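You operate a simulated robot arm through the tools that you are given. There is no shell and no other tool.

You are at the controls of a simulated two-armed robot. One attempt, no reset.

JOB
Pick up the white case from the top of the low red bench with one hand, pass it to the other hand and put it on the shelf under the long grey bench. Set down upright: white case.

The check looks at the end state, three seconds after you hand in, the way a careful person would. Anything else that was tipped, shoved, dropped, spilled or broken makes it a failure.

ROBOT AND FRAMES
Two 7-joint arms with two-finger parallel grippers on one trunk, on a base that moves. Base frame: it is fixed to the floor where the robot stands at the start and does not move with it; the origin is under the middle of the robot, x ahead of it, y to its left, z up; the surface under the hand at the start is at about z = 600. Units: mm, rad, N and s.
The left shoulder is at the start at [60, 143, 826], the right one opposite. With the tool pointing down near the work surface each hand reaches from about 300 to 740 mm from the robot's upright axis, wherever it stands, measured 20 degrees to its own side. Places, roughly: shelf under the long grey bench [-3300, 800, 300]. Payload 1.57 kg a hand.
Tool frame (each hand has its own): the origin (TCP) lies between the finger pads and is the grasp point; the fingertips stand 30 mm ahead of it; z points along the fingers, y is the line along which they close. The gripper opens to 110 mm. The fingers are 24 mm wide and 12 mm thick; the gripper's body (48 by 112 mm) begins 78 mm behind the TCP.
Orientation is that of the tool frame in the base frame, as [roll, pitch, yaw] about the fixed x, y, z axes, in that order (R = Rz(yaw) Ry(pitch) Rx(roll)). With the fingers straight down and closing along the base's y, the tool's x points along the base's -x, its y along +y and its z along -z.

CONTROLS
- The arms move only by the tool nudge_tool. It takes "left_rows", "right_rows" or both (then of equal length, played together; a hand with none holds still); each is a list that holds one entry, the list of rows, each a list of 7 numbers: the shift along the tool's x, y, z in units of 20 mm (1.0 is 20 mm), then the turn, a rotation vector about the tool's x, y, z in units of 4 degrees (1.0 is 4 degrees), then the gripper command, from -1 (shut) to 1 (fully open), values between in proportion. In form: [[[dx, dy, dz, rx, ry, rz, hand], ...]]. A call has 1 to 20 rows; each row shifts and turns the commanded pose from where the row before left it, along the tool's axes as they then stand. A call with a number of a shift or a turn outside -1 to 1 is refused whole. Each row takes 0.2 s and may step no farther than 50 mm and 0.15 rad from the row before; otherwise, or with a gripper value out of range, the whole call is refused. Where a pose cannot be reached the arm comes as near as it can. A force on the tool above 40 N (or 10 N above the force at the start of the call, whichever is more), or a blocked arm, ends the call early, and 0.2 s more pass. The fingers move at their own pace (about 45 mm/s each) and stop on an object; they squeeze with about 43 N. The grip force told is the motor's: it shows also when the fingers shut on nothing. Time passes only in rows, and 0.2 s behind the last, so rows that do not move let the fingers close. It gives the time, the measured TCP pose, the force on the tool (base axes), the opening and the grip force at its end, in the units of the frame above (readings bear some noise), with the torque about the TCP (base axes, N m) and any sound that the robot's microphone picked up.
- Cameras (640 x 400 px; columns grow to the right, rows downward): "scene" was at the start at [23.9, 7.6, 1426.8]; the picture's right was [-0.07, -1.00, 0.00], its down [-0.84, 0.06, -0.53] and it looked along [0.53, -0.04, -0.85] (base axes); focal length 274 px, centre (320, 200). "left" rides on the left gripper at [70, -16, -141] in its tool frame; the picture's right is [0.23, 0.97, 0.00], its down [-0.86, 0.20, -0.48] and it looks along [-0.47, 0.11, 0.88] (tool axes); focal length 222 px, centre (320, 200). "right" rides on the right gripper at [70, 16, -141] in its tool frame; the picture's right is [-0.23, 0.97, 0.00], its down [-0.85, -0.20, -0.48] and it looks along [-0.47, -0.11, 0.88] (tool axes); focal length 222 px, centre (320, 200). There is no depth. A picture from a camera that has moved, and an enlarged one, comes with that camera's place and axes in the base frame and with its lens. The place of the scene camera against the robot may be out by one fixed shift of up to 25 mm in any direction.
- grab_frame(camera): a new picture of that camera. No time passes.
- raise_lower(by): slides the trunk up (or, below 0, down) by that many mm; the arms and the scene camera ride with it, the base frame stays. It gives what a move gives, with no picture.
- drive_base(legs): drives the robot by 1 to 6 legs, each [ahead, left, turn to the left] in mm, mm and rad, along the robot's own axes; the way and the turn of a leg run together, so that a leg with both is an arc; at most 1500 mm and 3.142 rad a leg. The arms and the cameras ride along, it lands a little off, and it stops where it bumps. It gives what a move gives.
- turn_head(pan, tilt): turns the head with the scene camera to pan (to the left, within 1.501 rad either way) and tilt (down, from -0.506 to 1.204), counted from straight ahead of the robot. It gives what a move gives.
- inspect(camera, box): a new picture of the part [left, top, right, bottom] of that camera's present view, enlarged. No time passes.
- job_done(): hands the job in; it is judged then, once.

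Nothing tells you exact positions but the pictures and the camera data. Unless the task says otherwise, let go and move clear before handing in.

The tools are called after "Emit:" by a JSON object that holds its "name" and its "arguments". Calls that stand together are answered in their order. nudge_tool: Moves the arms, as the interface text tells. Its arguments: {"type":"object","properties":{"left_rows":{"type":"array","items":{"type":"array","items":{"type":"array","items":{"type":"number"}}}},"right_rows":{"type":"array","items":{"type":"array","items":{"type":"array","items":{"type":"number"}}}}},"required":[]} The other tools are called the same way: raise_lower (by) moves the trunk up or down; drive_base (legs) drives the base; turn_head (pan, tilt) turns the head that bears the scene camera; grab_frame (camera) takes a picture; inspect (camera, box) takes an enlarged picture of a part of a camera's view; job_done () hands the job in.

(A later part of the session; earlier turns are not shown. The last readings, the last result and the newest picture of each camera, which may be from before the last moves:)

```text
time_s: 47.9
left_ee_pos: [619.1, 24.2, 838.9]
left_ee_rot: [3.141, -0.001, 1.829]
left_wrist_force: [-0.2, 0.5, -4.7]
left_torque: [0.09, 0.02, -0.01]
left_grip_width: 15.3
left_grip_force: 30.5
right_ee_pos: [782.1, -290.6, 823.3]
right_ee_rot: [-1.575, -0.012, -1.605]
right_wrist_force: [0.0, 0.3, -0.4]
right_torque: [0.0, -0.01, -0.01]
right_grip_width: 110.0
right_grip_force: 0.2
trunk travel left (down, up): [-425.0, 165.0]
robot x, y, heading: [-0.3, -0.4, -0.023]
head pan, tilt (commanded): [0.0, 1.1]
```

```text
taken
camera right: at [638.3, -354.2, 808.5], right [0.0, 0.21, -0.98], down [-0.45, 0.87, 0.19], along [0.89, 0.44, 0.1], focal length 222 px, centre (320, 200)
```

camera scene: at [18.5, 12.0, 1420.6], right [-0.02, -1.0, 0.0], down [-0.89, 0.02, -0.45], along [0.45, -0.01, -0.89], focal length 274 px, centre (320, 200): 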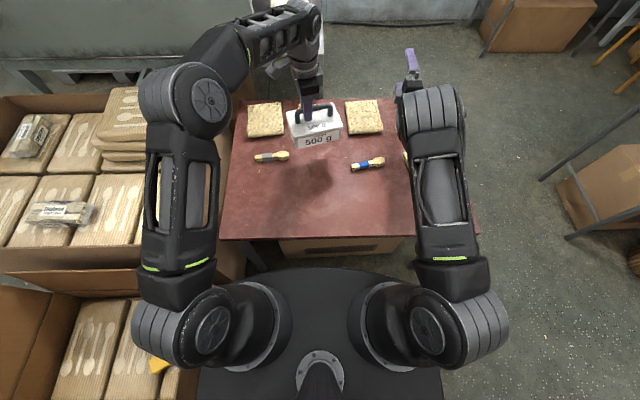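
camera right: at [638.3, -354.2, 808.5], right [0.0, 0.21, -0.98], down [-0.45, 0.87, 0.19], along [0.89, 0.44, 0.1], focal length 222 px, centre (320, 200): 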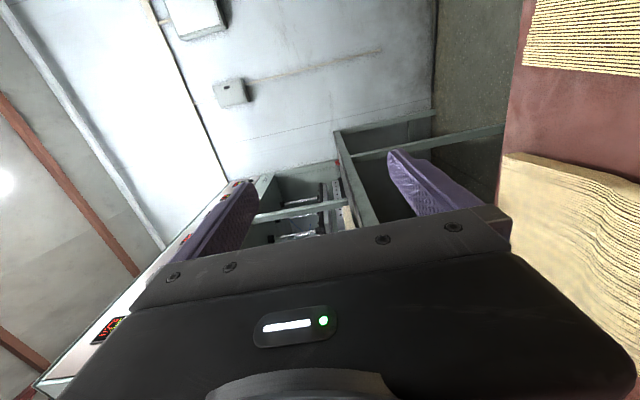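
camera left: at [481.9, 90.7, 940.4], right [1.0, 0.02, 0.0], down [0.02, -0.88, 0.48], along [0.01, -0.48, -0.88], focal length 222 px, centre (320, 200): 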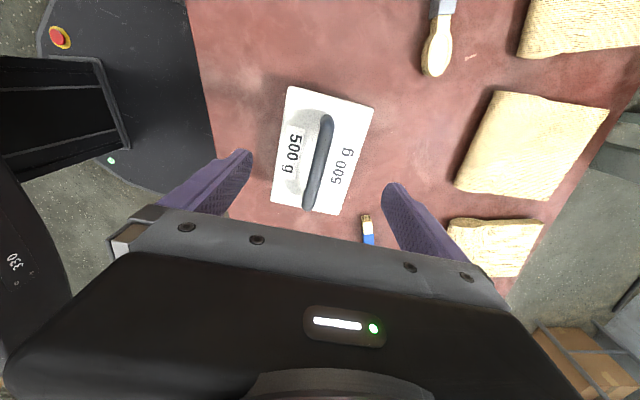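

The right hand now points forward with vertical-closing fingers. I'll yaw it to the left by 40° out here, so it can come to the bar diagonally from my right, and check reach.

Emit:
{"name": "nudge_tool", "arguments": {"right_rows": [[[0, 0, 0, 0, -1, 0, 1], [0, 0, 0, 0, -1, 0, 1], [0, 0, 0, 0, -1, 0, 1], [0, 0, 0, 0, -1, 0, 1], [0, 0, 0, 0, -1, 0, 1], [0, 0, 0, 0, -1, 0, 1], [0, 0, 0, 0, -1, 0, 1], [0, 0, 0, 0, -1, 0, 1], [0, 0, 0, 0, -1, 0, 1], [0, 0, 0, 0, -1, 0, 1], [0, 0, 0, 0, 0, 0, 1]]]}}

Emit:
{"name": "grab_frame", "arguments": {"camera": "scene"}}

```text
time_s: 50.3
left_ee_pos: [620.4, 24.3, 839.5]
left_ee_rot: [3.139, 0.0, 1.827]
left_wrist_force: [-1.0, -0.4, -6.2]
left_torque: [0.09, 0.01, 0.0]
left_grip_width: 15.4
left_grip_force: 31.0
right_ee_pos: [782.1, -287.8, 824.9]
right_ee_rot: [-1.579, -0.006, -0.906]
right_wrist_force: [-0.3, 1.0, -0.6]
right_torque: [-0.01, 0.0, 0.02]
right_grip_width: 109.8
right_grip_force: 0.0
trunk travel left (down, up): [-425.0, 165.0]
robot x, y, heading: [2.2, -1.9, -0.027]
head pan, tilt (commanded): [0.0, 1.1]
```

```text
taken
camera scene: at [18.5, 11.9, 1420.6], right [-0.02, -1.0, 0.0], down [-0.89, 0.02, -0.45], along [0.45, -0.01, -0.89], focal length 274 px, centre (320, 200)
```

scene: 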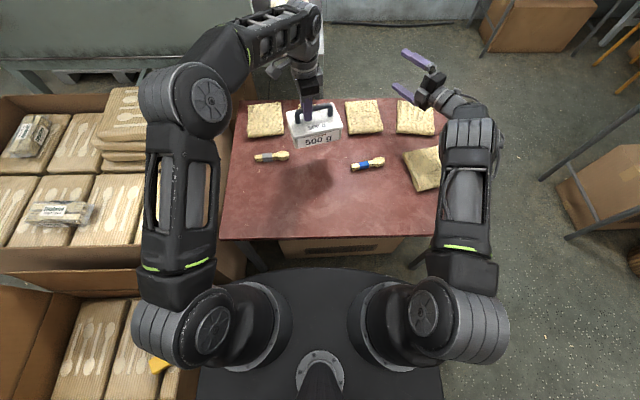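

Yawing worked. Now I turn the case (left hand) to match that direction, and pull the right hand back along a clear path to the near side.

Emit:
{"name": "nudge_tool", "arguments": {"left_rows": [[[0, 0, 0, 0, 0, -0.5, -1], [0, 0, 0, 0, 0, -0.7, -1], [0, 0, 0, 0, 0, -0.7, -1], [0, 0, 0, 0, 0, -0.7, -1], [0, 0, 0, 0, 0, -0.7, -1], [0, 0, 0, 0, 0, -0.7, -1], [0, 0, 0, 0, 0, -0.7, -1], [0, 0, 0, 0, 0, -0.7, -1], [0, 0, 0, 0, 0, -0.45, -1], [0, 0, 0, 0, 0, 0, -1]]]}}

Emit:
{"name": "nudge_tool", "arguments": {"right_rows": [[[-0.81, -0.062, -0.711, 0, 0, 0, -0.2], [-0.81, -0.062, -0.711, 0, 0, 0, -0.2], [-0.81, -0.062, -0.711, 0, 0, 0, -0.2], [-0.81, -0.062, -0.711, 0, 0, 0, -0.2], [-0.81, -0.062, -0.711, 0, 0, 0, -0.2], [-0.81, -0.062, -0.711, 0, 0, 0, -0.2], [-0.81, -0.062, -0.711, 0, 0, 0, -0.2], [-0.81, -0.062, -0.711, 0, 0, 0, -0.2], [-0.81, -0.062, -0.711, 0, 0, 0, -0.2], [-0.81, -0.062, -0.711, 0, 0, 0, -0.2], [0, 0, 0, 0, 0, 0, -0.2]]]}}

Emit:
{"name": "grab_frame", "arguments": {"camera": "scene"}}

Emit:
{"name": "grab_frame", "arguments": {"camera": "right"}}

```text
time_s: 52.5
left_ee_pos: [621.1, 24.3, 839.1]
left_ee_rot: [3.141, 0.002, 2.237]
left_wrist_force: [-0.5, 0.1, -5.0]
left_torque: [0.06, 0.07, -0.01]
left_grip_width: 15.3
left_grip_force: 30.7
right_ee_pos: [782.8, -288.8, 823.1]
right_ee_rot: [-1.58, -0.007, -0.905]
right_wrist_force: [0.1, 0.2, 0.1]
right_torque: [-0.04, 0.0, -0.03]
right_grip_width: 109.8
right_grip_force: 0.0
trunk travel left (down, up): [-425.0, 165.0]
robot x, y, heading: [-4.2, -1.0, -0.026]
head pan, tilt (commanded): [0.0, 1.1]
```

```text
time_s: 54.9
left_ee_pos: [619.4, 24.2, 839.6]
left_ee_rot: [3.141, 0.001, 2.238]
left_wrist_force: [0.2, -0.4, -4.8]
left_torque: [0.1, 0.06, -0.01]
left_grip_width: 15.7
left_grip_force: 31.0
right_ee_pos: [570.3, -247.5, 835.5]
right_ee_rot: [-1.582, -0.007, -0.905]
right_wrist_force: [-0.7, 0.3, -0.8]
right_torque: [0.0, 0.01, 0.01]
right_grip_width: 44.0
right_grip_force: 0.1
trunk travel left (down, up): [-425.0, 165.0]
robot x, y, heading: [-0.5, 1.1, -0.026]
head pan, tilt (commanded): [0.0, 1.1]
```

```text
taken
camera scene: at [18.5, 11.9, 1420.6], right [-0.02, -1.0, 0.0], down [-0.89, 0.02, -0.45], along [0.45, -0.01, -0.89], focal length 274 px, centre (320, 200)
```

scene: 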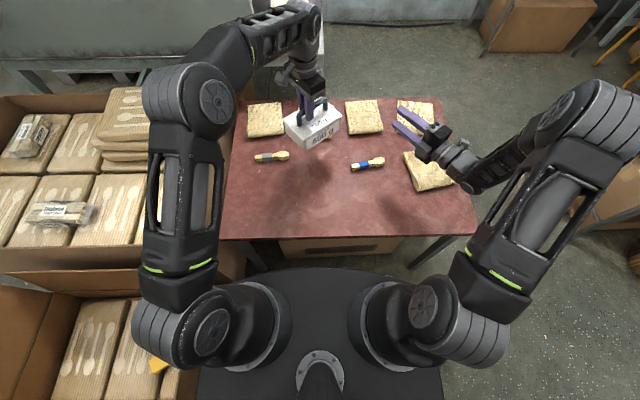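

```text
taken
camera right: at [502.3, -390.0, 822.8], right [-0.14, 0.17, -0.98], down [-0.9, 0.38, 0.2], along [0.4, 0.91, 0.1], focal length 222 px, centre (320, 200)
```

right: 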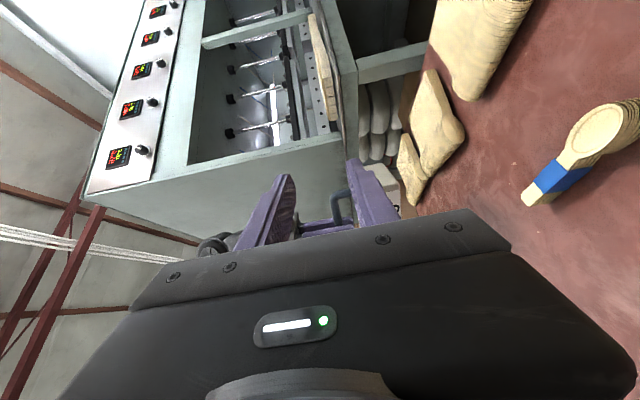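

Excellent: the right hand kept its orientation with the elbow out to the side. Now I move it to a stand-off in line with the bar, 130 mm behind it.

Emit:
{"name": "nudge_tool", "arguments": {"right_rows": [[[-0.931, -0.012, 0.481, 0, 0, 0, -0.2], [-0.931, -0.012, 0.481, 0, 0, 0, -0.2], [-0.931, -0.012, 0.481, 0, 0, 0, -0.2], [-0.931, -0.012, 0.481, 0, 0, 0, -0.2], [-0.931, -0.012, 0.481, 0, 0, 0, -0.2], [-0.931, -0.012, 0.481, 0, 0, 0, -0.2], [-0.931, -0.012, 0.481, 0, 0, 0, -0.2], [-0.931, -0.012, 0.481, 0, 0, 0, -0.2], [0, 0, 0, 0, 0, 0, -0.2]]]}}

Emit:
{"name": "grab_frame", "arguments": {"camera": "scene"}}

Emit:
{"name": "grab_frame", "arguments": {"camera": "right"}}

Emit:
{"name": "grab_frame", "arguments": {"camera": "left"}}

```text
time_s: 56.9
left_ee_pos: [620.2, 23.5, 839.5]
left_ee_rot: [3.141, 0.001, 2.237]
left_wrist_force: [-0.5, -0.7, -4.1]
left_torque: [0.04, 0.06, 0.02]
left_grip_width: 15.4
left_grip_force: 31.3
right_ee_pos: [540.8, -84.8, 834.1]
right_ee_rot: [-1.584, -0.008, -0.906]
right_wrist_force: [-0.1, -0.7, 0.1]
right_torque: [0.0, 0.03, 0.01]
right_grip_width: 43.9
right_grip_force: 0.0
trunk travel left (down, up): [-425.0, 165.0]
robot x, y, heading: [-0.8, 0.2, -0.027]
head pan, tilt (commanded): [0.0, 1.1]
```

```text
taken
camera scene: at [18.5, 12.0, 1420.6], right [-0.02, -1.0, 0.0], down [-0.89, 0.02, -0.45], along [0.45, -0.01, -0.89], focal length 274 px, centre (320, 200)
```

scene: 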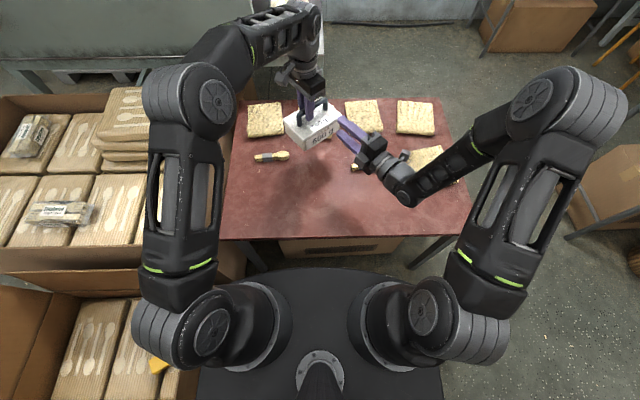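

```text
taken
camera right: at [472.3, -226.2, 820.9], right [-0.14, 0.17, -0.98], down [-0.9, 0.38, 0.2], along [0.4, 0.91, 0.1], focal length 222 px, centre (320, 200)
```

right: 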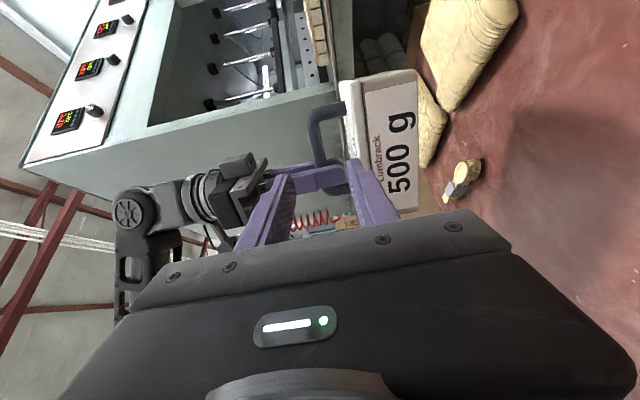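

```text
taken
camera left: at [563.7, 69.8, 980.2], right [0.63, 0.78, 0.0], down [0.69, -0.55, 0.48], along [0.37, -0.3, -0.88], focal length 222 px, centre (320, 200)
```

left: 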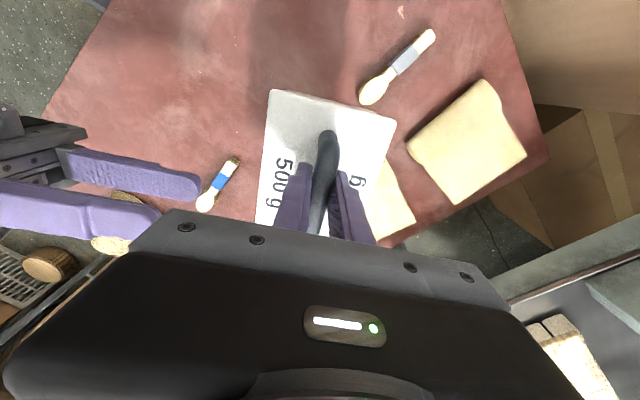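

Emit:
{"name": "inspect", "arguments": {"camera": "right", "box": [200, 50, 440, 230]}}

Emit:
{"name": "inspect", "arguments": {"camera": "scene", "box": [260, 70, 430, 190]}}

```text
2.22 times, centred on (320, 140) of right
camera zoom: at [472.3, -226.2, 820.9], right [-0.14, 0.17, -0.98], down [-0.9, 0.38, 0.2], along [0.4, 0.91, 0.1], focal length 494 px, centre (320, 333)
```

zoom: 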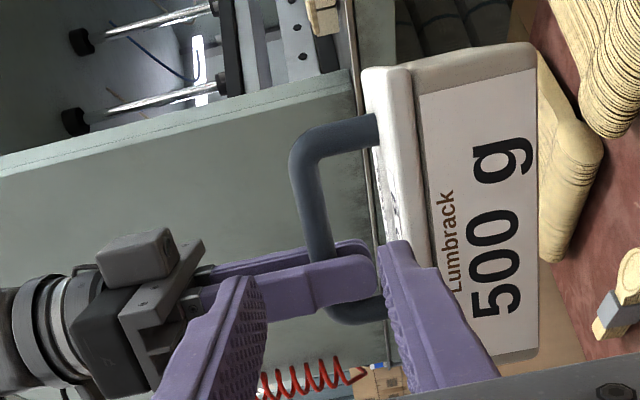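

```text
3.33 times, centred on (345, 130) of scene
camera zoom: at [18.5, 12.0, 1420.6], right [-0.02, -1.0, 0.0], down [-0.89, 0.02, -0.45], along [0.45, -0.01, -0.89], focal length 912 px, centre (237, 433)
```

zoom: 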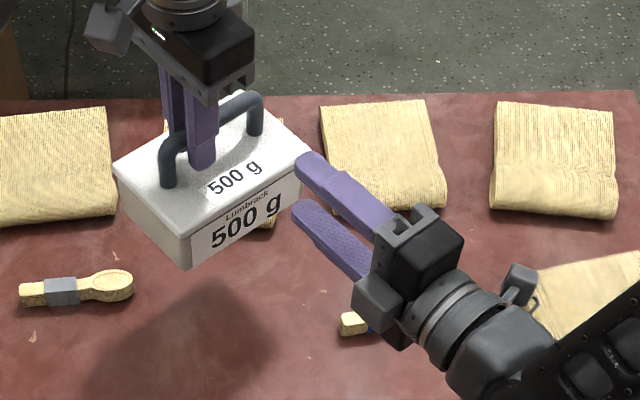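

The bar is in line with the right hand (about 3 mm higher than the hand). I'll correct the height, then advance 80 mm and check again.

Emit:
{"name": "nudge_tool", "arguments": {"right_rows": [[[0, -0.17, 0, 0.19, 0, 0, -0.2], [-0.02, 0, 0.5, 0, 0, 0, -0.2], [-0.02, 0, 0.7, 0, 0, 0, -0.2], [-0.02, 0, 0.7, 0, 0, 0, -0.2], [-0.02, 0, 0.7, 0, 0, 0, -0.2], [0, 0, 0.7, 0, 0, 0, -0.2], [0, 0, 0.7, 0, 0, 0, -0.2], [0, 0, 0, 0, 0, 0, -0.2]]]}}

Emit:
{"name": "inspect", "arguments": {"camera": "right", "box": [200, 50, 440, 230]}}

Emit:
{"name": "inspect", "arguments": {"camera": "scene", "box": [260, 70, 430, 190]}}

Emit:
{"name": "inspect", "arguments": {"camera": "left", "box": [180, 60, 460, 240]}}

```text
time_s: 58.7
left_ee_pos: [618.7, 23.7, 839.9]
left_ee_rot: [-3.141, 0.0, 2.238]
left_wrist_force: [0.5, -1.1, -3.9]
left_torque: [0.05, 0.09, 0.02]
left_grip_width: 15.6
left_grip_force: 31.8
right_ee_pos: [600.2, -34.8, 840.0]
right_ee_rot: [-1.569, -0.006, -0.906]
right_wrist_force: [-0.3, 0.4, 0.4]
right_torque: [0.04, -0.03, -0.02]
right_grip_width: 43.9
right_grip_force: 0.0
trunk travel left (down, up): [-425.0, 165.0]
robot x, y, heading: [-0.2, -1.9, -0.021]
head pan, tilt (commanded): [0.0, 1.1]
```

```text
2.22 times, centred on (320, 140) of right
camera zoom: at [533.3, -176.1, 823.8], right [-0.13, 0.17, -0.98], down [-0.91, 0.38, 0.19], along [0.4, 0.91, 0.11], focal length 494 px, centre (320, 333)
```

zoom: 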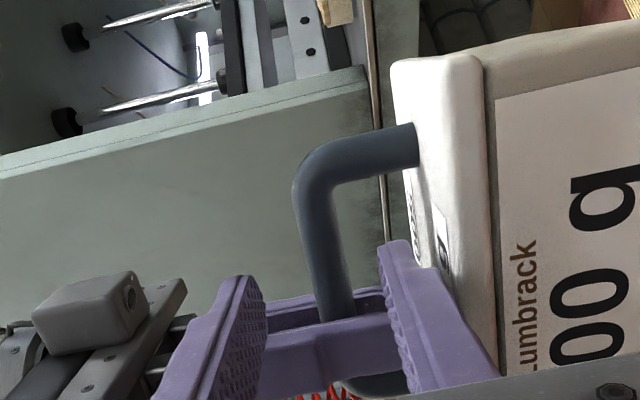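

```text
3.33 times, centred on (345, 130) of scene
camera zoom: at [18.5, 12.0, 1420.6], right [-0.02, -1.0, 0.0], down [-0.89, 0.02, -0.45], along [0.45, -0.01, -0.89], focal length 912 px, centre (237, 433)
```

zoom: 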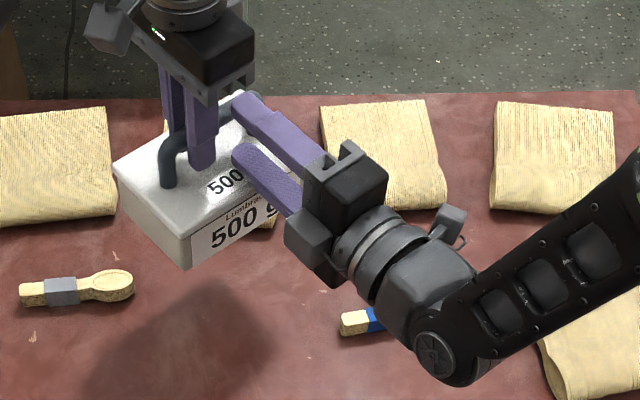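

```text
2.22 times, centred on (320, 150) of left
camera zoom: at [563.7, 69.9, 980.2], right [0.63, 0.78, 0.0], down [0.69, -0.55, 0.48], along [0.37, -0.3, -0.88], focal length 494 px, centre (320, 311)
```

zoom: 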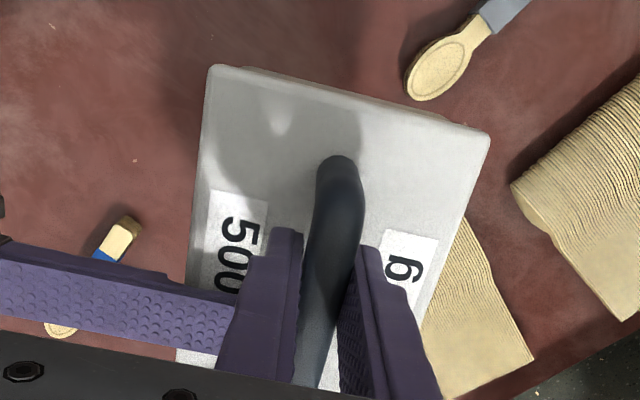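

The alignment is good in height; the fingers will pass side by side with a small gap, so I'll shift the right hand 4 mm away from the left fingers and advance the last 52 mm.

Emit:
{"name": "nudge_tool", "arguments": {"right_rows": [[[0.2, 0, 0.3, 0, 0, 0, -0.2], [0, 0, 0.5, 0, 0, 0, -0.2], [0, 0, 0.5, 0, 0, 0, -0.2], [0, 0, 0.5, 0, 0, 0, -0.2], [0, 0, 0.5, 0, 0, 0, -0.2], [0, 0, 0.3, 0, 0, 0, -0.2], [0, 0, 0, 0, 0, 0, -0.2]]]}}

Emit:
{"name": "inspect", "arguments": {"camera": "right", "box": [200, 50, 440, 230]}}

Emit:
{"name": "inspect", "arguments": {"camera": "scene", "box": [260, 70, 430, 190]}}

Emit:
{"name": "inspect", "arguments": {"camera": "left", "box": [180, 60, 460, 240]}}

```text
time_s: 60.3
left_ee_pos: [620.0, 24.9, 839.2]
left_ee_rot: [3.14, 0.001, 2.237]
left_wrist_force: [0.1, 0.1, -4.8]
left_torque: [0.11, 0.07, 0.01]
left_grip_width: 15.4
left_grip_force: 31.7
right_ee_pos: [644.2, -6.1, 841.6]
right_ee_rot: [-1.569, -0.006, -0.905]
right_wrist_force: [0.1, -0.7, 0.5]
right_torque: [0.0, -0.02, 0.01]
right_grip_width: 44.0
right_grip_force: 0.0
trunk travel left (down, up): [-425.0, 165.0]
robot x, y, heading: [-4.1, -2.1, -0.026]
head pan, tilt (commanded): [0.0, 1.1]
```

```text
2.22 times, centred on (320, 140) of right
camera zoom: at [576.1, -147.5, 824.9], right [-0.13, 0.17, -0.98], down [-0.91, 0.38, 0.19], along [0.4, 0.91, 0.11], focal length 494 px, centre (320, 333)
```

zoom: 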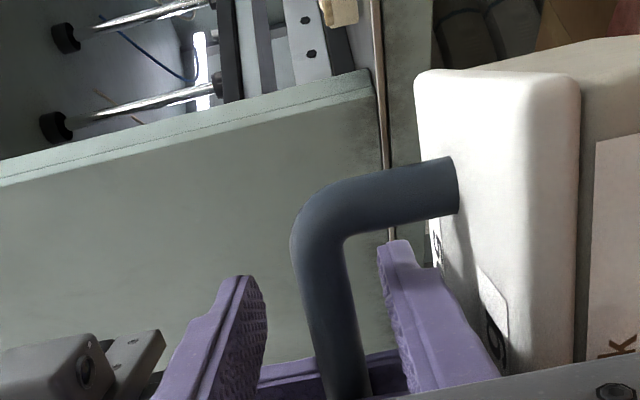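

```text
3.33 times, centred on (345, 130) of scene
camera zoom: at [18.5, 12.0, 1420.6], right [-0.02, -1.0, 0.0], down [-0.89, 0.02, -0.45], along [0.45, -0.01, -0.89], focal length 912 px, centre (237, 433)
```

zoom: 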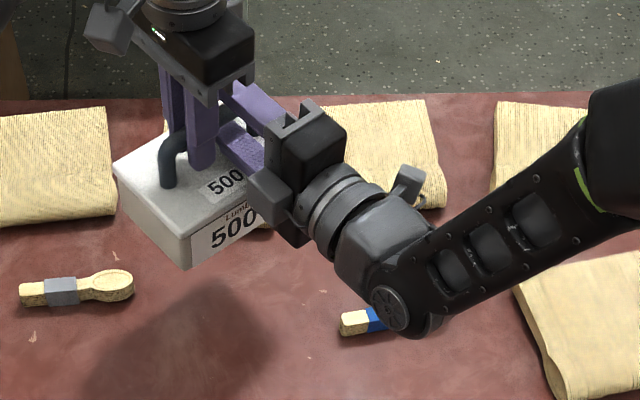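

```text
2.22 times, centred on (320, 150) of left
camera zoom: at [563.7, 69.9, 980.2], right [0.63, 0.78, 0.0], down [0.69, -0.55, 0.48], along [0.37, -0.3, -0.88], focal length 494 px, centre (320, 311)
```

zoom: 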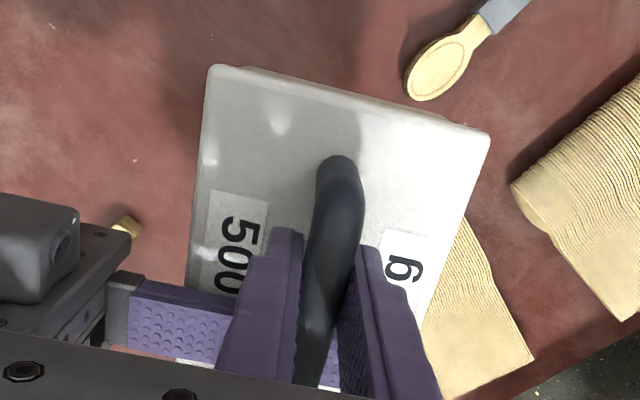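

The right hand surrounds the bar next to the left fingers; the bar is about 2 mm below its centre. I'll lower 2 mm and close the right hand.

Emit:
{"name": "nudge_tool", "arguments": {"right_rows": [[[0, 0.1, 0, 0, 0, 0, -0.2], [0, 0, 0, 0, 0, 0, -0.5], [0, 0, 0, 0, 0, 0, -1], [0, 0, 0, 0, 0, 0, -1], [0, 0, 0, 0, 0, 0, -1], [0, 0, 0, 0, 0, 0, -1], [0, 0, 0, 0, 0, 0, -1]]]}}

Emit:
{"name": "inspect", "arguments": {"camera": "right", "box": [200, 50, 440, 230]}}

Emit:
{"name": "inspect", "arguments": {"camera": "scene", "box": [260, 70, 430, 190]}}

```text
time_s: 61.9
left_ee_pos: [619.9, 23.2, 840.4]
left_ee_rot: [-3.141, 0.003, 2.238]
left_wrist_force: [-5.5, -1.3, 10.4]
left_torque: [-0.72, -0.52, -0.05]
left_grip_width: 15.8
left_grip_force: 31.2
right_ee_pos: [643.3, -3.5, 836.2]
right_ee_rot: [-1.57, -0.005, -0.906]
right_wrist_force: [4.8, 2.0, -9.3]
right_torque: [0.37, 0.23, -0.18]
right_grip_width: 15.5
right_grip_force: 31.7
trunk travel left (down, up): [-425.0, 165.0]
robot x, y, heading: [-1.1, 0.6, -0.024]
head pan, tilt (commanded): [0.0, 1.1]
```

```text
2.22 times, centred on (320, 140) of right
camera zoom: at [575.8, -146.8, 821.9], right [-0.14, 0.17, -0.98], down [-0.9, 0.38, 0.19], along [0.4, 0.91, 0.1], focal length 494 px, centre (320, 333)
```

zoom: 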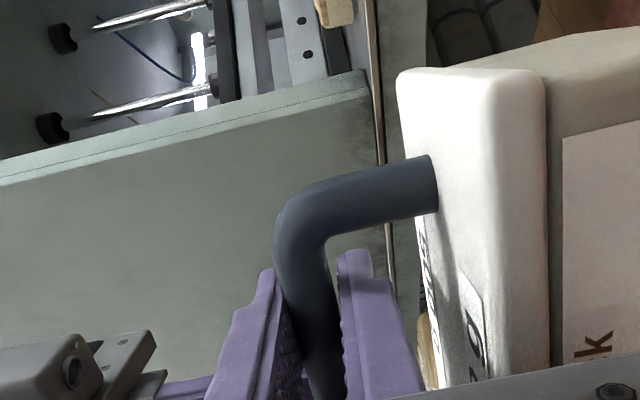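

```text
3.33 times, centred on (345, 130) of scene
camera zoom: at [18.5, 12.0, 1420.6], right [-0.02, -1.0, 0.0], down [-0.89, 0.02, -0.45], along [0.45, -0.01, -0.89], focal length 912 px, centre (237, 433)
```

zoom: 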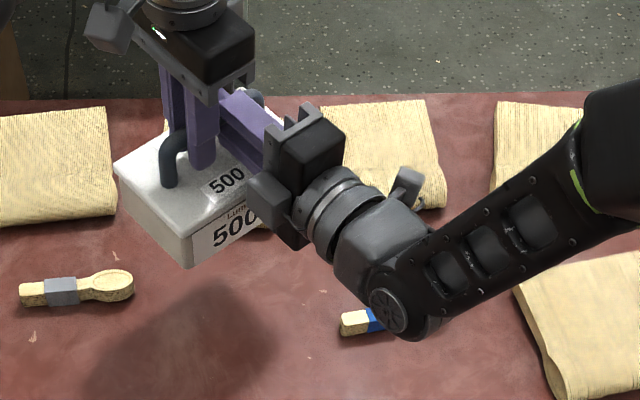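

Both hands hold the bar; there is some internal squeeze between the arms. I'll relax it with a small correction of the right hand before letting the left go.

Emit:
{"name": "nudge_tool", "arguments": {"right_rows": [[[0, 0.1, 0.05, 0, 0, 0, -1], [0, 0.05, 0.03, 0, 0, 0, -1], [0, 0, 0, 0, 0, 0, -1]]]}}

```text
time_s: 62.7
left_ee_pos: [620.3, 24.9, 839.8]
left_ee_rot: [3.141, -0.002, 2.241]
left_wrist_force: [13.1, 3.2, -4.5]
left_torque: [-0.49, -0.42, 0.08]
left_grip_width: 15.3
left_grip_force: 30.6
right_ee_pos: [644.2, -3.1, 836.3]
right_ee_rot: [-1.568, -0.007, -0.904]
right_wrist_force: [-12.9, -3.3, 0.6]
right_torque: [0.55, 0.43, 0.4]
right_grip_width: 15.6
right_grip_force: 30.8
trunk travel left (down, up): [-425.0, 165.0]
robot x, y, heading: [-0.5, 1.4, -0.027]
head pan, tilt (commanded): [0.0, 1.1]
```

Emit:
{"name": "nudge_tool", "arguments": {"right_rows": [[[0, 0, -0.06, 0, 0, 0.15, -1], [0, 0, 0, 0, 0, 0, -1], [0, 0, 0, 0, 0, 0, -1]]]}}

```text
time_s: 63.5
left_ee_pos: [620.6, 25.6, 839.5]
left_ee_rot: [-3.141, -0.002, 2.239]
left_wrist_force: [17.5, 3.1, -13.6]
left_torque: [0.33, 0.2, 0.11]
left_grip_width: 15.6
left_grip_force: 31.1
right_ee_pos: [644.1, -3.5, 835.7]
right_ee_rot: [-1.564, 0.004, -0.905]
right_wrist_force: [-18.0, -2.9, 7.7]
right_torque: [0.06, 0.03, 0.51]
right_grip_width: 15.6
right_grip_force: 31.2
trunk travel left (down, up): [-425.0, 165.0]
robot x, y, heading: [-0.4, 2.9, -0.021]
head pan, tilt (commanded): [0.0, 1.1]
```

Emit:
{"name": "nudge_tool", "arguments": {"right_rows": [[[-0.04, -0.08, -0.07, 0, 0, 0, -1], [0, 0, 0, 0, 0, 0, -1], [0, 0, 0, 0, 0, 0, -1]]]}}

```text
time_s: 64.3
left_ee_pos: [618.7, 23.8, 839.0]
left_ee_rot: [-3.139, -0.002, 2.237]
left_wrist_force: [8.1, 2.7, -11.2]
left_torque: [0.22, 0.12, 0.02]
left_grip_width: 15.4
left_grip_force: 30.7
right_ee_pos: [643.5, -3.5, 836.1]
right_ee_rot: [-1.569, 0.003, -0.908]
right_wrist_force: [-8.8, -3.0, 7.0]
right_torque: [0.12, 0.13, 0.27]
right_grip_width: 15.6
right_grip_force: 31.2
trunk travel left (down, up): [-425.0, 165.0]
robot x, y, heading: [3.0, 0.5, -0.026]
head pan, tilt (commanded): [0.0, 1.1]
```

Emit:
{"name": "nudge_tool", "arguments": {"right_rows": [[[-0.02, -0.06, -0.04, 0, 0, 0, -1], [0, 0, 0, 0, 0, 0, -1], [0, 0, 0, 0, 0, 0, -1]]]}}

Emit:
{"name": "nudge_tool", "arguments": {"left_rows": [[[0, 0, 0, 0, 0, 0, -0.5], [0, 0, 0, 0, 0, 0, -0.2], [0, 0, 0, 0, 0, 0, -0.1], [0, 0, 0, 0, 0, 0, -0.1]]]}}

Emit:
{"name": "inspect", "arguments": {"camera": "scene", "box": [260, 70, 430, 190]}}

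Emit:
{"name": "inspect", "arguments": {"camera": "left", "box": [180, 60, 460, 240]}}

```text
time_s: 65.1
left_ee_pos: [618.7, 22.8, 839.8]
left_ee_rot: [-3.139, -0.003, 2.235]
left_wrist_force: [-11.2, -0.7, 1.3]
left_torque: [-0.12, -0.05, -0.06]
left_grip_width: 15.6
left_grip_force: 31.3
right_ee_pos: [643.7, -5.0, 836.3]
right_ee_rot: [-1.571, 0.003, -0.909]
right_wrist_force: [10.1, -0.2, -0.3]
right_torque: [0.05, 0.01, -0.27]
right_grip_width: 15.3
right_grip_force: 31.8
trunk travel left (down, up): [-425.0, 165.0]
robot x, y, heading: [0.5, -0.3, -0.019]
head pan, tilt (commanded): [0.0, 1.1]
```

```text
time_s: 66.1
left_ee_pos: [620.6, 24.3, 839.5]
left_ee_rot: [3.141, 0.0, 2.237]
left_wrist_force: [0.8, -0.1, -0.1]
left_torque: [0.01, 0.02, 0.0]
left_grip_width: 49.6
left_grip_force: 0.0
right_ee_pos: [642.1, -3.8, 837.6]
right_ee_rot: [-1.569, 0.003, -0.905]
right_wrist_force: [0.1, -0.4, -0.7]
right_torque: [-0.06, -0.04, -0.02]
right_grip_width: 15.7
right_grip_force: 31.3
trunk travel left (down, up): [-425.0, 165.0]
robot x, y, heading: [2.3, 0.1, -0.027]
head pan, tilt (commanded): [0.0, 1.1]
```

```text
3.33 times, centred on (345, 130) of scene
camera zoom: at [18.5, 12.0, 1420.6], right [-0.02, -1.0, 0.0], down [-0.89, 0.02, -0.45], along [0.45, -0.01, -0.89], focal length 912 px, centre (237, 433)
```

zoom: 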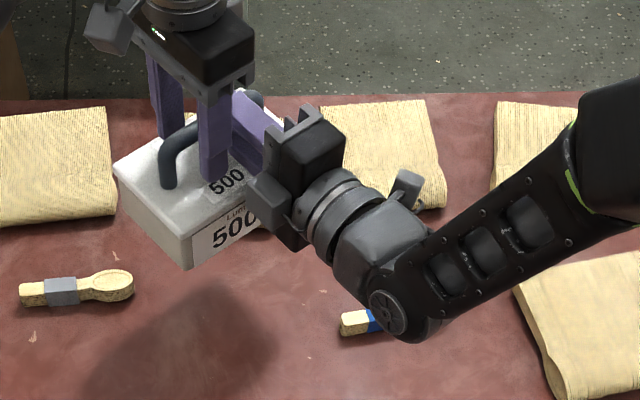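

```text
2.22 times, centred on (320, 150) of left
camera zoom: at [563.7, 69.9, 980.2], right [0.63, 0.78, 0.0], down [0.69, -0.55, 0.48], along [0.37, -0.3, -0.88], focal length 494 px, centre (320, 311)
```

zoom: 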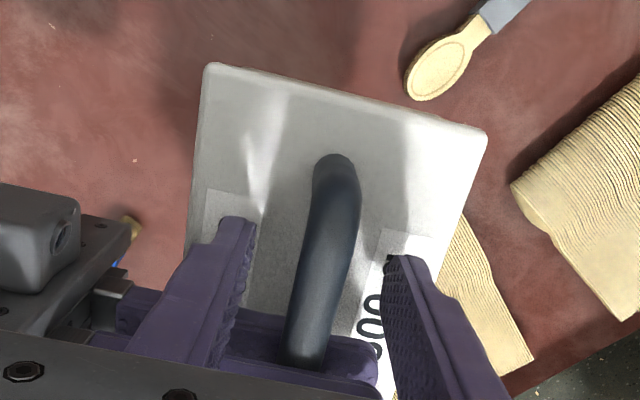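

The right hand holds the case level. I'll raise the left hand clear.

Emit:
{"name": "nudge_tool", "arguments": {"left_rows": [[[0, 0, -0.5, 0, 0, 0, -0.1], [0, 0, -1, 0, 0, 0, -0.1], [0, 0, -1, 0, 0, 0, -0.1], [0, 0, -1, 0, 0, 0, -0.1], [0, 0, -1, 0, 0, 0, -0.1], [0, 0, -1, 0, 0, 0, -0.1], [0, 0, 0, 0, 0, 0, -0.1]]]}}

Emit:
{"name": "grab_frame", "arguments": {"camera": "scene"}}

Emit:
{"name": "grab_frame", "arguments": {"camera": "left"}}

Emit:
{"name": "grab_frame", "arguments": {"camera": "right"}}

```text
time_s: 67.7
left_ee_pos: [617.5, 24.0, 904.0]
left_ee_rot: [-3.141, -0.004, 2.237]
left_wrist_force: [-0.3, -0.1, -0.8]
left_torque: [0.03, -0.02, 0.0]
left_grip_width: 49.5
left_grip_force: 0.1
left hand out of reach, approached as far as the arm can: row 4, 5, 6
right_ee_pos: [642.8, -4.5, 837.9]
right_ee_rot: [-1.569, 0.003, -0.905]
right_wrist_force: [-0.2, -0.2, 0.2]
right_torque: [-0.06, -0.05, 0.0]
right_grip_width: 15.8
right_grip_force: 31.3
trunk travel left (down, up): [-425.0, 165.0]
robot x, y, heading: [1.0, -0.0, -0.022]
head pan, tilt (commanded): [0.0, 1.1]
```

```text
taken
camera scene: at [18.5, 12.0, 1420.6], right [-0.02, -1.0, 0.0], down [-0.89, 0.02, -0.45], along [0.45, -0.01, -0.89], focal length 274 px, centre (320, 200)
```

scene: 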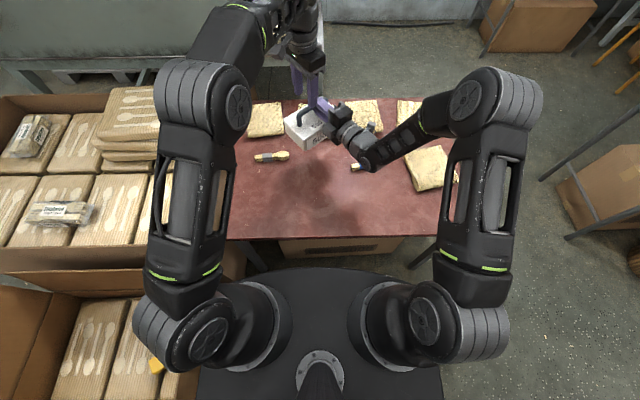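

```text
taken
camera left: at [563.2, 69.9, 1046.0], right [0.63, 0.78, 0.0], down [0.69, -0.55, 0.48], along [0.37, -0.3, -0.88], focal length 222 px, centre (320, 200)
```

left: 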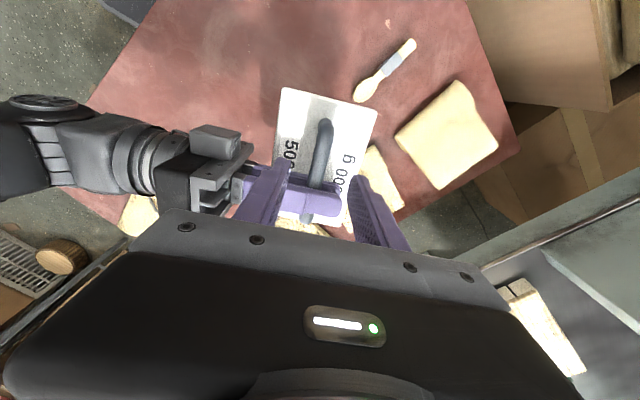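

```text
taken
camera right: at [574.0, -146.3, 821.2], right [-0.14, 0.18, -0.97], down [-0.9, 0.38, 0.2], along [0.4, 0.91, 0.11], focal length 222 px, centre (320, 200)
```

right: 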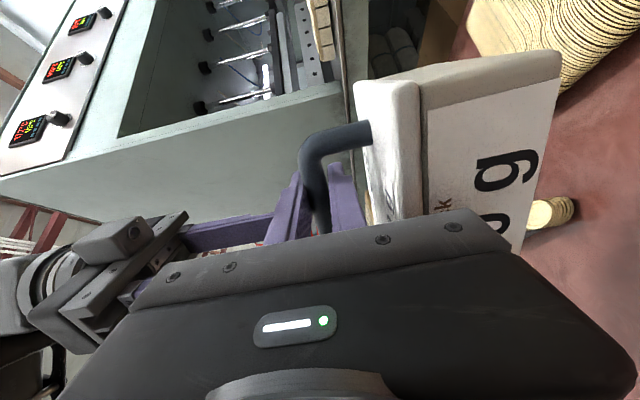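

The left hand is above the bar but at its reach limit upward; I'll slide it left along the bar direction, away from the right hand, and read the forces again.

Emit:
{"name": "nudge_tool", "arguments": {"left_rows": [[[0.5, 0, 0, 0, 0, 0, -0.1], [0.9, 0, 0, 0, 0, 0, -0.1], [0.9, 0, 0, 0, 0, 0, -0.1], [0.9, 0, 0, 0, 0, 0, -0.1], [0.9, 0, 0, 0, 0, 0, -0.1], [0.9, 0, 0, 0, 0, 0, -0.1], [0.9, 0, 0, 0, 0, 0, -0.1], [0.9, 0, 0, 0, 0, 0, -0.1], [0.9, 0, 0, 0, 0, 0, -0.1], [0, 0, 0, 0, 0, 0, -0.1], [0, 0, 0, 0, 0, 0, -0.1]]]}}

Emit:
{"name": "grab_frame", "arguments": {"camera": "scene"}}

Emit:
{"name": "grab_frame", "arguments": {"camera": "left"}}

```text
time_s: 70.1
left_ee_pos: [522.7, 144.6, 906.3]
left_ee_rot: [-3.141, 0.001, 2.238]
left_wrist_force: [-0.4, -0.1, -0.5]
left_torque: [0.0, -0.01, 0.02]
left_grip_width: 49.4
left_grip_force: 0.0
right_ee_pos: [642.0, -4.6, 837.9]
right_ee_rot: [-1.568, 0.003, -0.906]
right_wrist_force: [-0.5, 0.0, 0.0]
right_torque: [-0.04, -0.01, 0.04]
right_grip_width: 15.3
right_grip_force: 31.3
trunk travel left (down, up): [-425.0, 165.0]
robot x, y, heading: [-1.9, -2.9, -0.029]
head pan, tilt (commanded): [0.0, 1.1]
```

```text
taken
camera scene: at [18.5, 12.0, 1420.6], right [-0.02, -1.0, 0.0], down [-0.89, 0.02, -0.45], along [0.45, -0.01, -0.89], focal length 274 px, centre (320, 200)
```

scene: 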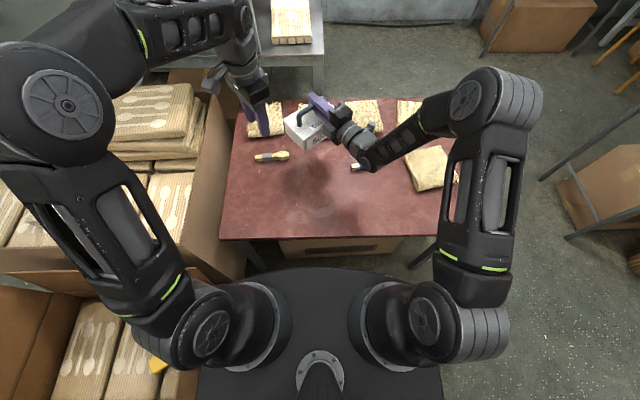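

```text
taken
camera left: at [466.0, 189.6, 1046.7], right [0.63, 0.78, 0.0], down [0.69, -0.55, 0.48], along [0.37, -0.3, -0.88], focal length 222 px, centre (320, 200)
```

left: 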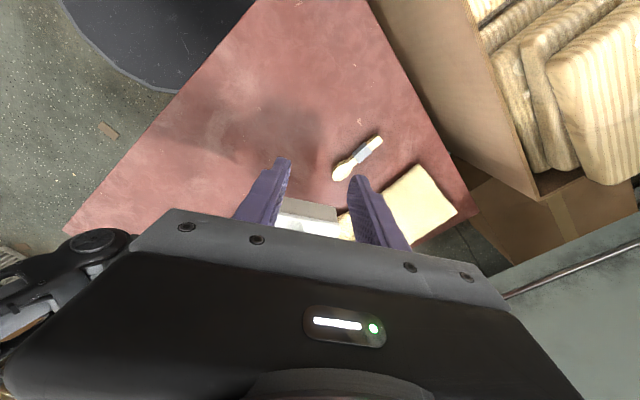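

Emit:
{"name": "inspect", "arguments": {"camera": "scene", "box": [240, 70, 410, 190]}}

Emit:
{"name": "inspect", "arguments": {"camera": "right", "box": [240, 30, 580, 270]}}

```text
3.33 times, centred on (325, 130) of scene
camera zoom: at [18.5, 12.0, 1420.6], right [-0.02, -1.0, 0.0], down [-0.89, 0.02, -0.45], along [0.45, -0.01, -0.89], focal length 912 px, centre (303, 433)
```

zoom: 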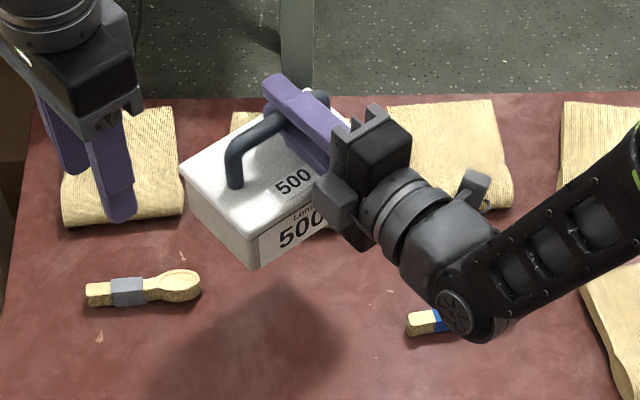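

```text
1.67 times, centred on (410, 150) of right
camera zoom: at [574.0, -146.3, 821.2], right [-0.14, 0.18, -0.97], down [-0.9, 0.38, 0.2], along [0.4, 0.91, 0.11], focal length 370 px, centre (170, 283)
```

zoom: 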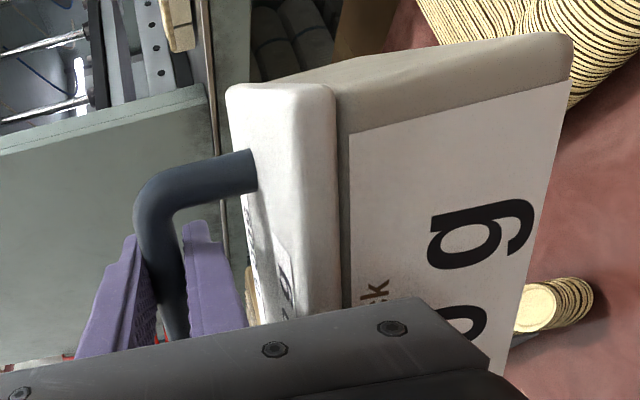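

Emit:
{"name": "nudge_tool", "arguments": {"right_rows": [[[0, -0.5, 0, 0, 0, 0, -1], [0, -0.5, 0, 0, 0, 0, -1], [0, -0.5, 0, 0, 0, 0, -1], [0, 0, 0, 0, 0, 0, -1], [0, 0, 0, 0, 0, 0, -1], [0, 0, 0, 0, 0, 0, -1]]]}}

Emit:
{"name": "inspect", "arguments": {"camera": "scene", "box": [240, 70, 410, 190]}}

```text
time_s: 71.5
left_ee_pos: [521.1, 143.1, 905.7]
left_ee_rot: [-3.141, -0.001, 2.237]
left_wrist_force: [0.1, -0.1, 0.3]
left_torque: [0.0, -0.01, 0.01]
left_grip_width: 49.3
left_grip_force: 0.2
right_ee_pos: [641.5, -4.4, 866.3]
right_ee_rot: [-1.569, 0.003, -0.905]
right_wrist_force: [-0.4, 1.4, -4.8]
right_torque: [-0.05, -0.08, -0.01]
right_grip_width: 15.5
right_grip_force: 31.0
trunk travel left (down, up): [-425.0, 165.0]
robot x, y, heading: [2.2, -0.1, -0.022]
head pan, tilt (commanded): [0.0, 1.1]
```

```text
3.33 times, centred on (325, 130) of scene
camera zoom: at [18.5, 12.0, 1420.6], right [-0.02, -1.0, 0.0], down [-0.89, 0.02, -0.45], along [0.45, -0.01, -0.89], focal length 912 px, centre (303, 433)
```

zoom: 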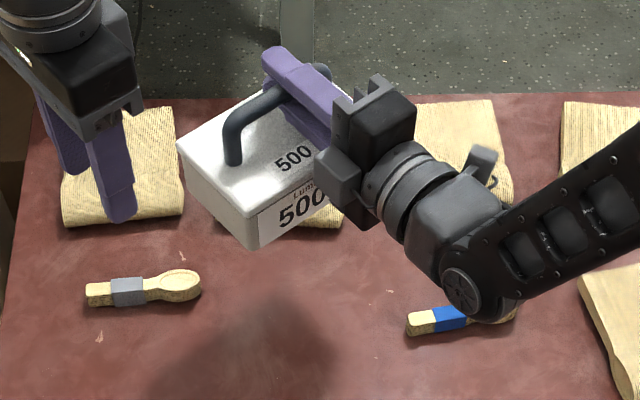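

The right hand now carries the case's full weight (4.8 N), level and steady. I'll pull the left hand back to its own side, then raise the trunk for clearance before driving.

Emit:
{"name": "nudge_tool", "arguments": {"left_rows": [[[0.7, -0.258, 0, 0, 0, 0, -0.1], [0.9, -0.258, 0, 0, 0, 0, -0.1], [0.9, -0.258, 0, 0, 0, 0, -0.1], [0.9, -0.258, 0, 0, 0, 0, -0.1], [0.9, -0.258, 0, 0, 0, 0, -0.1], [0.9, -0.258, 0, 0, 0, 0, -0.1], [0.9, -0.258, 0, 0, 0, 0, -0.1], [0.9, -0.258, 0, 0, 0, 0, -0.1], [0, 0, 0, 0, 0, 0, -0.1]]]}}

Emit:
{"name": "raise_lower", "arguments": {"by": 160}}

Emit:
{"name": "grab_frame", "arguments": {"camera": "scene"}}

```text
time_s: 73.5
left_ee_pos: [403.4, 228.5, 907.6]
left_ee_rot: [-3.14, 0.001, 2.238]
left_wrist_force: [-0.1, -0.8, -0.6]
left_torque: [0.03, -0.01, -0.04]
left_grip_width: 49.5
left_grip_force: 0.0
right_ee_pos: [642.1, -4.3, 866.5]
right_ee_rot: [-1.568, 0.004, -0.906]
right_wrist_force: [-0.1, -0.6, -4.9]
right_torque: [-0.04, -0.04, 0.02]
right_grip_width: 15.6
right_grip_force: 31.3
trunk travel left (down, up): [-425.0, 165.0]
robot x, y, heading: [0.5, 2.0, -0.024]
head pan, tilt (commanded): [0.0, 1.1]
```

```text
time_s: 75.4
left_ee_pos: [404.4, 229.2, 1065.4]
left_ee_rot: [-3.141, 0.001, 2.237]
left_wrist_force: [-0.7, -0.4, -0.2]
left_torque: [-0.02, 0.01, 0.02]
left_grip_width: 49.5
left_grip_force: 0.1
right_ee_pos: [642.7, -4.0, 1027.0]
right_ee_rot: [-1.569, 0.005, -0.906]
right_wrist_force: [1.0, 0.3, -4.7]
right_torque: [-0.08, -0.05, -0.06]
right_grip_width: 15.5
right_grip_force: 31.4
trunk travel left (down, up): [-585.0, 5.0]
robot x, y, heading: [0.8, 0.7, -0.03]
head pan, tilt (commanded): [0.0, 1.1]
```

```text
taken
camera scene: at [18.7, 12.1, 1580.6], right [-0.02, -1.0, 0.0], down [-0.89, 0.02, -0.45], along [0.45, -0.01, -0.89], focal length 274 px, centre (320, 200)
```

scene: 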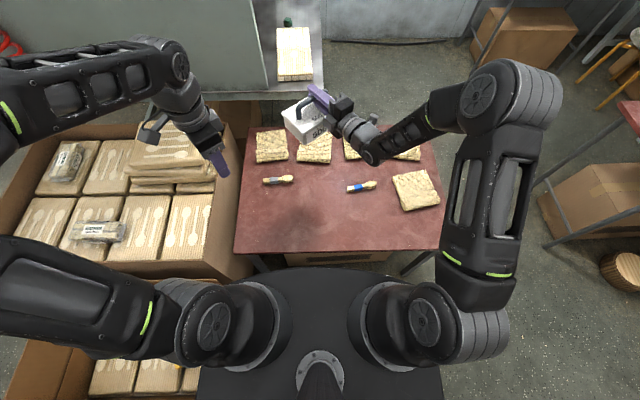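

The case is carried high (bottom at z≈925). I'll back away from the bench, slowly turn left 45°, and look at the passage.

Emit:
{"name": "drive_base", "arguments": {"legs": [[-640, 0, 0]]}}

Emit:
{"name": "turn_head", "arguments": {"pan": 1.2, "tilt": 0.6}}

Emit:
{"name": "grab_frame", "arguments": {"camera": "scene"}}

```text
time_s: 78.9
left_ee_pos: [-228.6, 244.4, 1066.1]
left_ee_rot: [-3.141, 0.0, 2.243]
left_wrist_force: [-0.4, -0.8, -1.3]
left_torque: [-0.02, 0.0, 0.0]
left_grip_width: 49.2
left_grip_force: 0.1
right_ee_pos: [11.7, 13.4, 1026.8]
right_ee_rot: [-1.569, 0.004, -0.898]
right_wrist_force: [0.9, -0.7, -5.0]
right_torque: [-0.06, 0.0, -0.01]
right_grip_width: 15.9
right_grip_force: 31.3
trunk travel left (down, up): [-585.0, 5.0]
robot x, y, heading: [-628.6, 14.0, -0.019]
head pan, tilt (commanded): [0.0, 1.1]
```

```text
time_s: 80.3
left_ee_pos: [-227.7, 244.5, 1066.8]
left_ee_rot: [3.14, 0.001, 2.245]
left_wrist_force: [0.8, 0.5, -0.3]
left_torque: [0.0, 0.01, 0.0]
left_grip_width: 49.2
left_grip_force: 0.1
right_ee_pos: [12.9, 11.9, 1028.3]
right_ee_rot: [-1.569, 0.002, -0.899]
right_wrist_force: [-0.3, 0.3, -5.0]
right_torque: [-0.04, -0.02, -0.03]
right_grip_width: 15.6
right_grip_force: 31.4
trunk travel left (down, up): [-585.0, 5.0]
robot x, y, heading: [-628.7, 12.9, -0.014]
head pan, tilt (commanded): [1.201, 0.6]
```

```text
taken
camera scene: at [-640.1, 107.5, 1619.2], right [0.93, -0.38, 0.0], down [-0.21, -0.52, -0.82], along [0.31, 0.76, -0.57], focal length 274 px, centre (320, 200)
```

scene: 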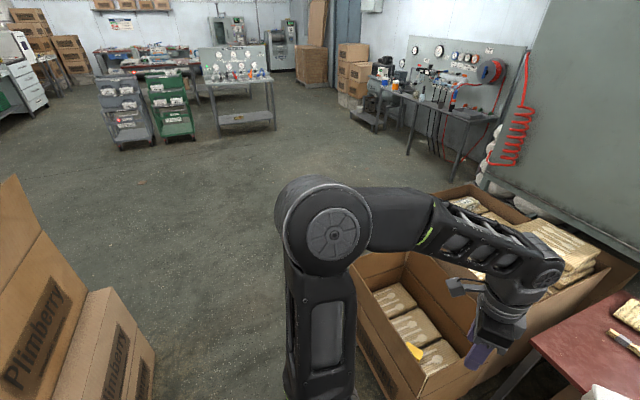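

The passage between the Plimberry stack (x<-1200) and the cartons (x>-190) is about 1 m wide. I'll turn left 45° so that neither elbow sticks out toward the stack, then check.

Emit:
{"name": "drive_base", "arguments": {"legs": [[0, 0, 0.78]]}}

Emit:
{"name": "turn_head", "arguments": {"pan": 0.6, "tilt": 0.75}}

Emit:
{"name": "grab_frame", "arguments": {"camera": "scene"}}

```text
time_s: 82.7
left_ee_pos: [-506.9, 457.8, 1067.7]
left_ee_rot: [3.141, 0.0, 3.025]
left_wrist_force: [0.0, 0.0, 0.0]
left_torque: [0.02, 0.01, -0.05]
left_grip_width: 49.5
left_grip_force: 0.1
right_ee_pos: [-173.2, 464.4, 1027.4]
right_ee_rot: [-1.568, 0.004, -0.118]
right_wrist_force: [0.2, 0.2, -5.5]
right_torque: [0.0, -0.05, 0.01]
right_grip_width: 15.4
right_grip_force: 31.0
trunk travel left (down, up): [-585.0, 5.0]
robot x, y, heading: [-629.6, 10.7, 0.764]
head pan, tilt (commanded): [1.201, 0.6]
```

```text
time_s: 83.7
left_ee_pos: [-507.6, 459.7, 1066.7]
left_ee_rot: [3.141, -0.001, 3.026]
left_wrist_force: [0.2, -0.7, -0.1]
left_torque: [0.01, -0.03, 0.04]
left_grip_width: 49.5
left_grip_force: 0.1
right_ee_pos: [-173.0, 464.5, 1026.1]
right_ee_rot: [-1.569, 0.003, -0.118]
right_wrist_force: [0.2, -0.3, -4.8]
right_torque: [-0.02, -0.08, 0.01]
right_grip_width: 15.5
right_grip_force: 31.1
trunk travel left (down, up): [-585.0, 5.0]
robot x, y, heading: [-630.3, 9.9, 0.766]
head pan, tilt (commanded): [0.6, 0.75]
```

```text
taken
camera scene: at [-648.5, 86.0, 1606.4], right [0.98, -0.2, 0.0], down [-0.14, -0.67, -0.73], along [0.15, 0.72, -0.68], focal length 274 px, centre (320, 200)
```

scene: 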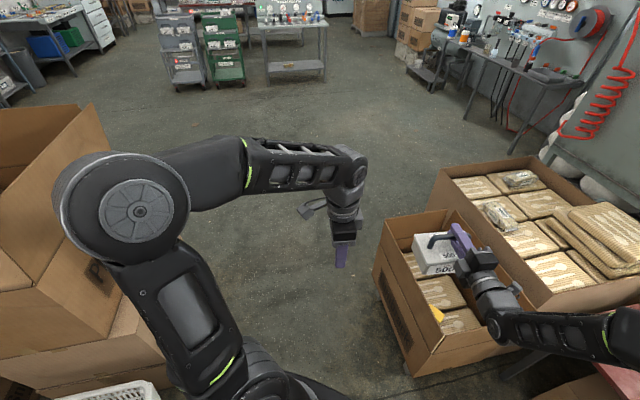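

The left elbow clears the stack by about 200 mm. I'll move diagonally (world +y) through the passage in steps.

Emit:
{"name": "drive_base", "arguments": {"legs": [[380, 400, 0]]}}

Emit:
{"name": "grab_frame", "arguments": {"camera": "scene"}}

```text
time_s: 87.0
left_ee_pos: [-508.3, 1018.5, 1065.9]
left_ee_rot: [-3.14, 0.001, 3.03]
left_wrist_force: [0.0, -0.5, 0.3]
left_torque: [-0.05, -0.03, 0.01]
left_grip_width: 49.2
left_grip_force: 0.1
right_ee_pos: [-173.7, 1026.1, 1026.8]
right_ee_rot: [-1.571, 0.005, -0.113]
right_wrist_force: [0.0, -1.1, -5.2]
right_torque: [0.01, -0.07, 0.01]
right_grip_width: 15.6
right_grip_force: 31.1
trunk travel left (down, up): [-585.0, 5.0]
robot x, y, heading: [-630.8, 571.6, 0.769]
head pan, tilt (commanded): [0.6, 0.75]
```

```text
taken
camera scene: at [-648.7, 645.4, 1606.3], right [0.98, -0.2, 0.0], down [-0.14, -0.67, -0.73], along [0.15, 0.72, -0.68], focal length 274 px, centre (320, 200)
```

scene: 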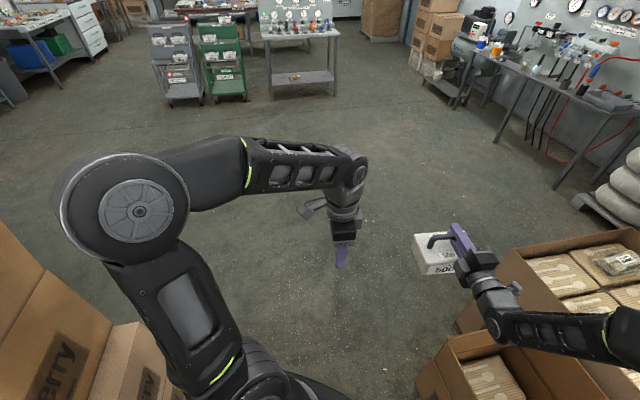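

Emit:
{"name": "drive_base", "arguments": {"legs": [[450, 465, 0], [450, 465, 0]]}}

Emit:
{"name": "turn_head", "arguments": {"pan": 1.45, "tilt": 0.5}}

Emit:
{"name": "grab_frame", "arguments": {"camera": "scene"}}

```text
time_s: 93.8
left_ee_pos: [-456.3, 2324.0, 1066.1]
left_ee_rot: [-3.14, 0.0, 2.99]
left_wrist_force: [-0.2, 0.1, -0.3]
left_torque: [-0.03, -0.02, -0.03]
left_grip_width: 49.5
left_grip_force: 0.2
right_ee_pos: [-123.0, 2316.9, 1025.1]
right_ee_rot: [-1.572, 0.004, -0.154]
right_wrist_force: [0.0, 0.4, -5.8]
right_torque: [0.0, -0.04, -0.01]
right_grip_width: 15.5
right_grip_force: 30.6
trunk travel left (down, up): [-585.0, 5.0]
robot x, y, heading: [-591.7, 1880.1, 0.725]
head pan, tilt (commanded): [0.6, 0.75]
```

```text
time_s: 95.0
left_ee_pos: [-455.3, 2322.9, 1066.1]
left_ee_rot: [-3.141, 0.0, 2.99]
left_wrist_force: [0.0, -0.9, -0.2]
left_torque: [-0.01, -0.01, -0.01]
left_grip_width: 49.6
left_grip_force: 0.1
right_ee_pos: [-122.3, 2315.0, 1027.1]
right_ee_rot: [-1.571, 0.005, -0.154]
right_wrist_force: [0.5, 0.0, -5.0]
right_torque: [0.02, -0.09, -0.01]
right_grip_width: 15.4
right_grip_force: 31.1
trunk travel left (down, up): [-585.0, 5.0]
robot x, y, heading: [-588.2, 1878.3, 0.726]
head pan, tilt (commanded): [1.45, 0.499]
```

```text
taken
camera scene: at [-683.2, 1949.1, 1628.3], right [0.82, 0.57, 0.0], down [0.27, -0.39, -0.88], along [-0.5, 0.72, -0.48], focal length 274 px, centre (320, 200)
```

scene: 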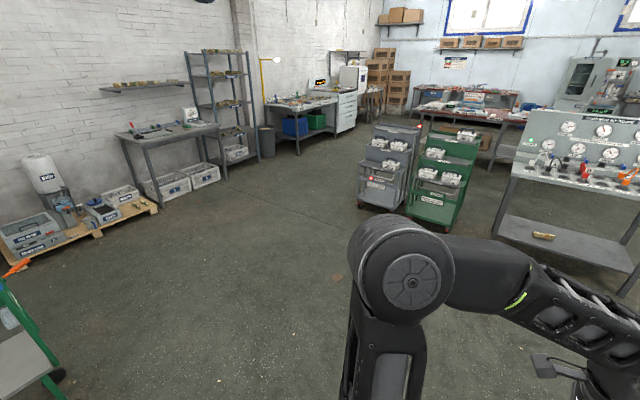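

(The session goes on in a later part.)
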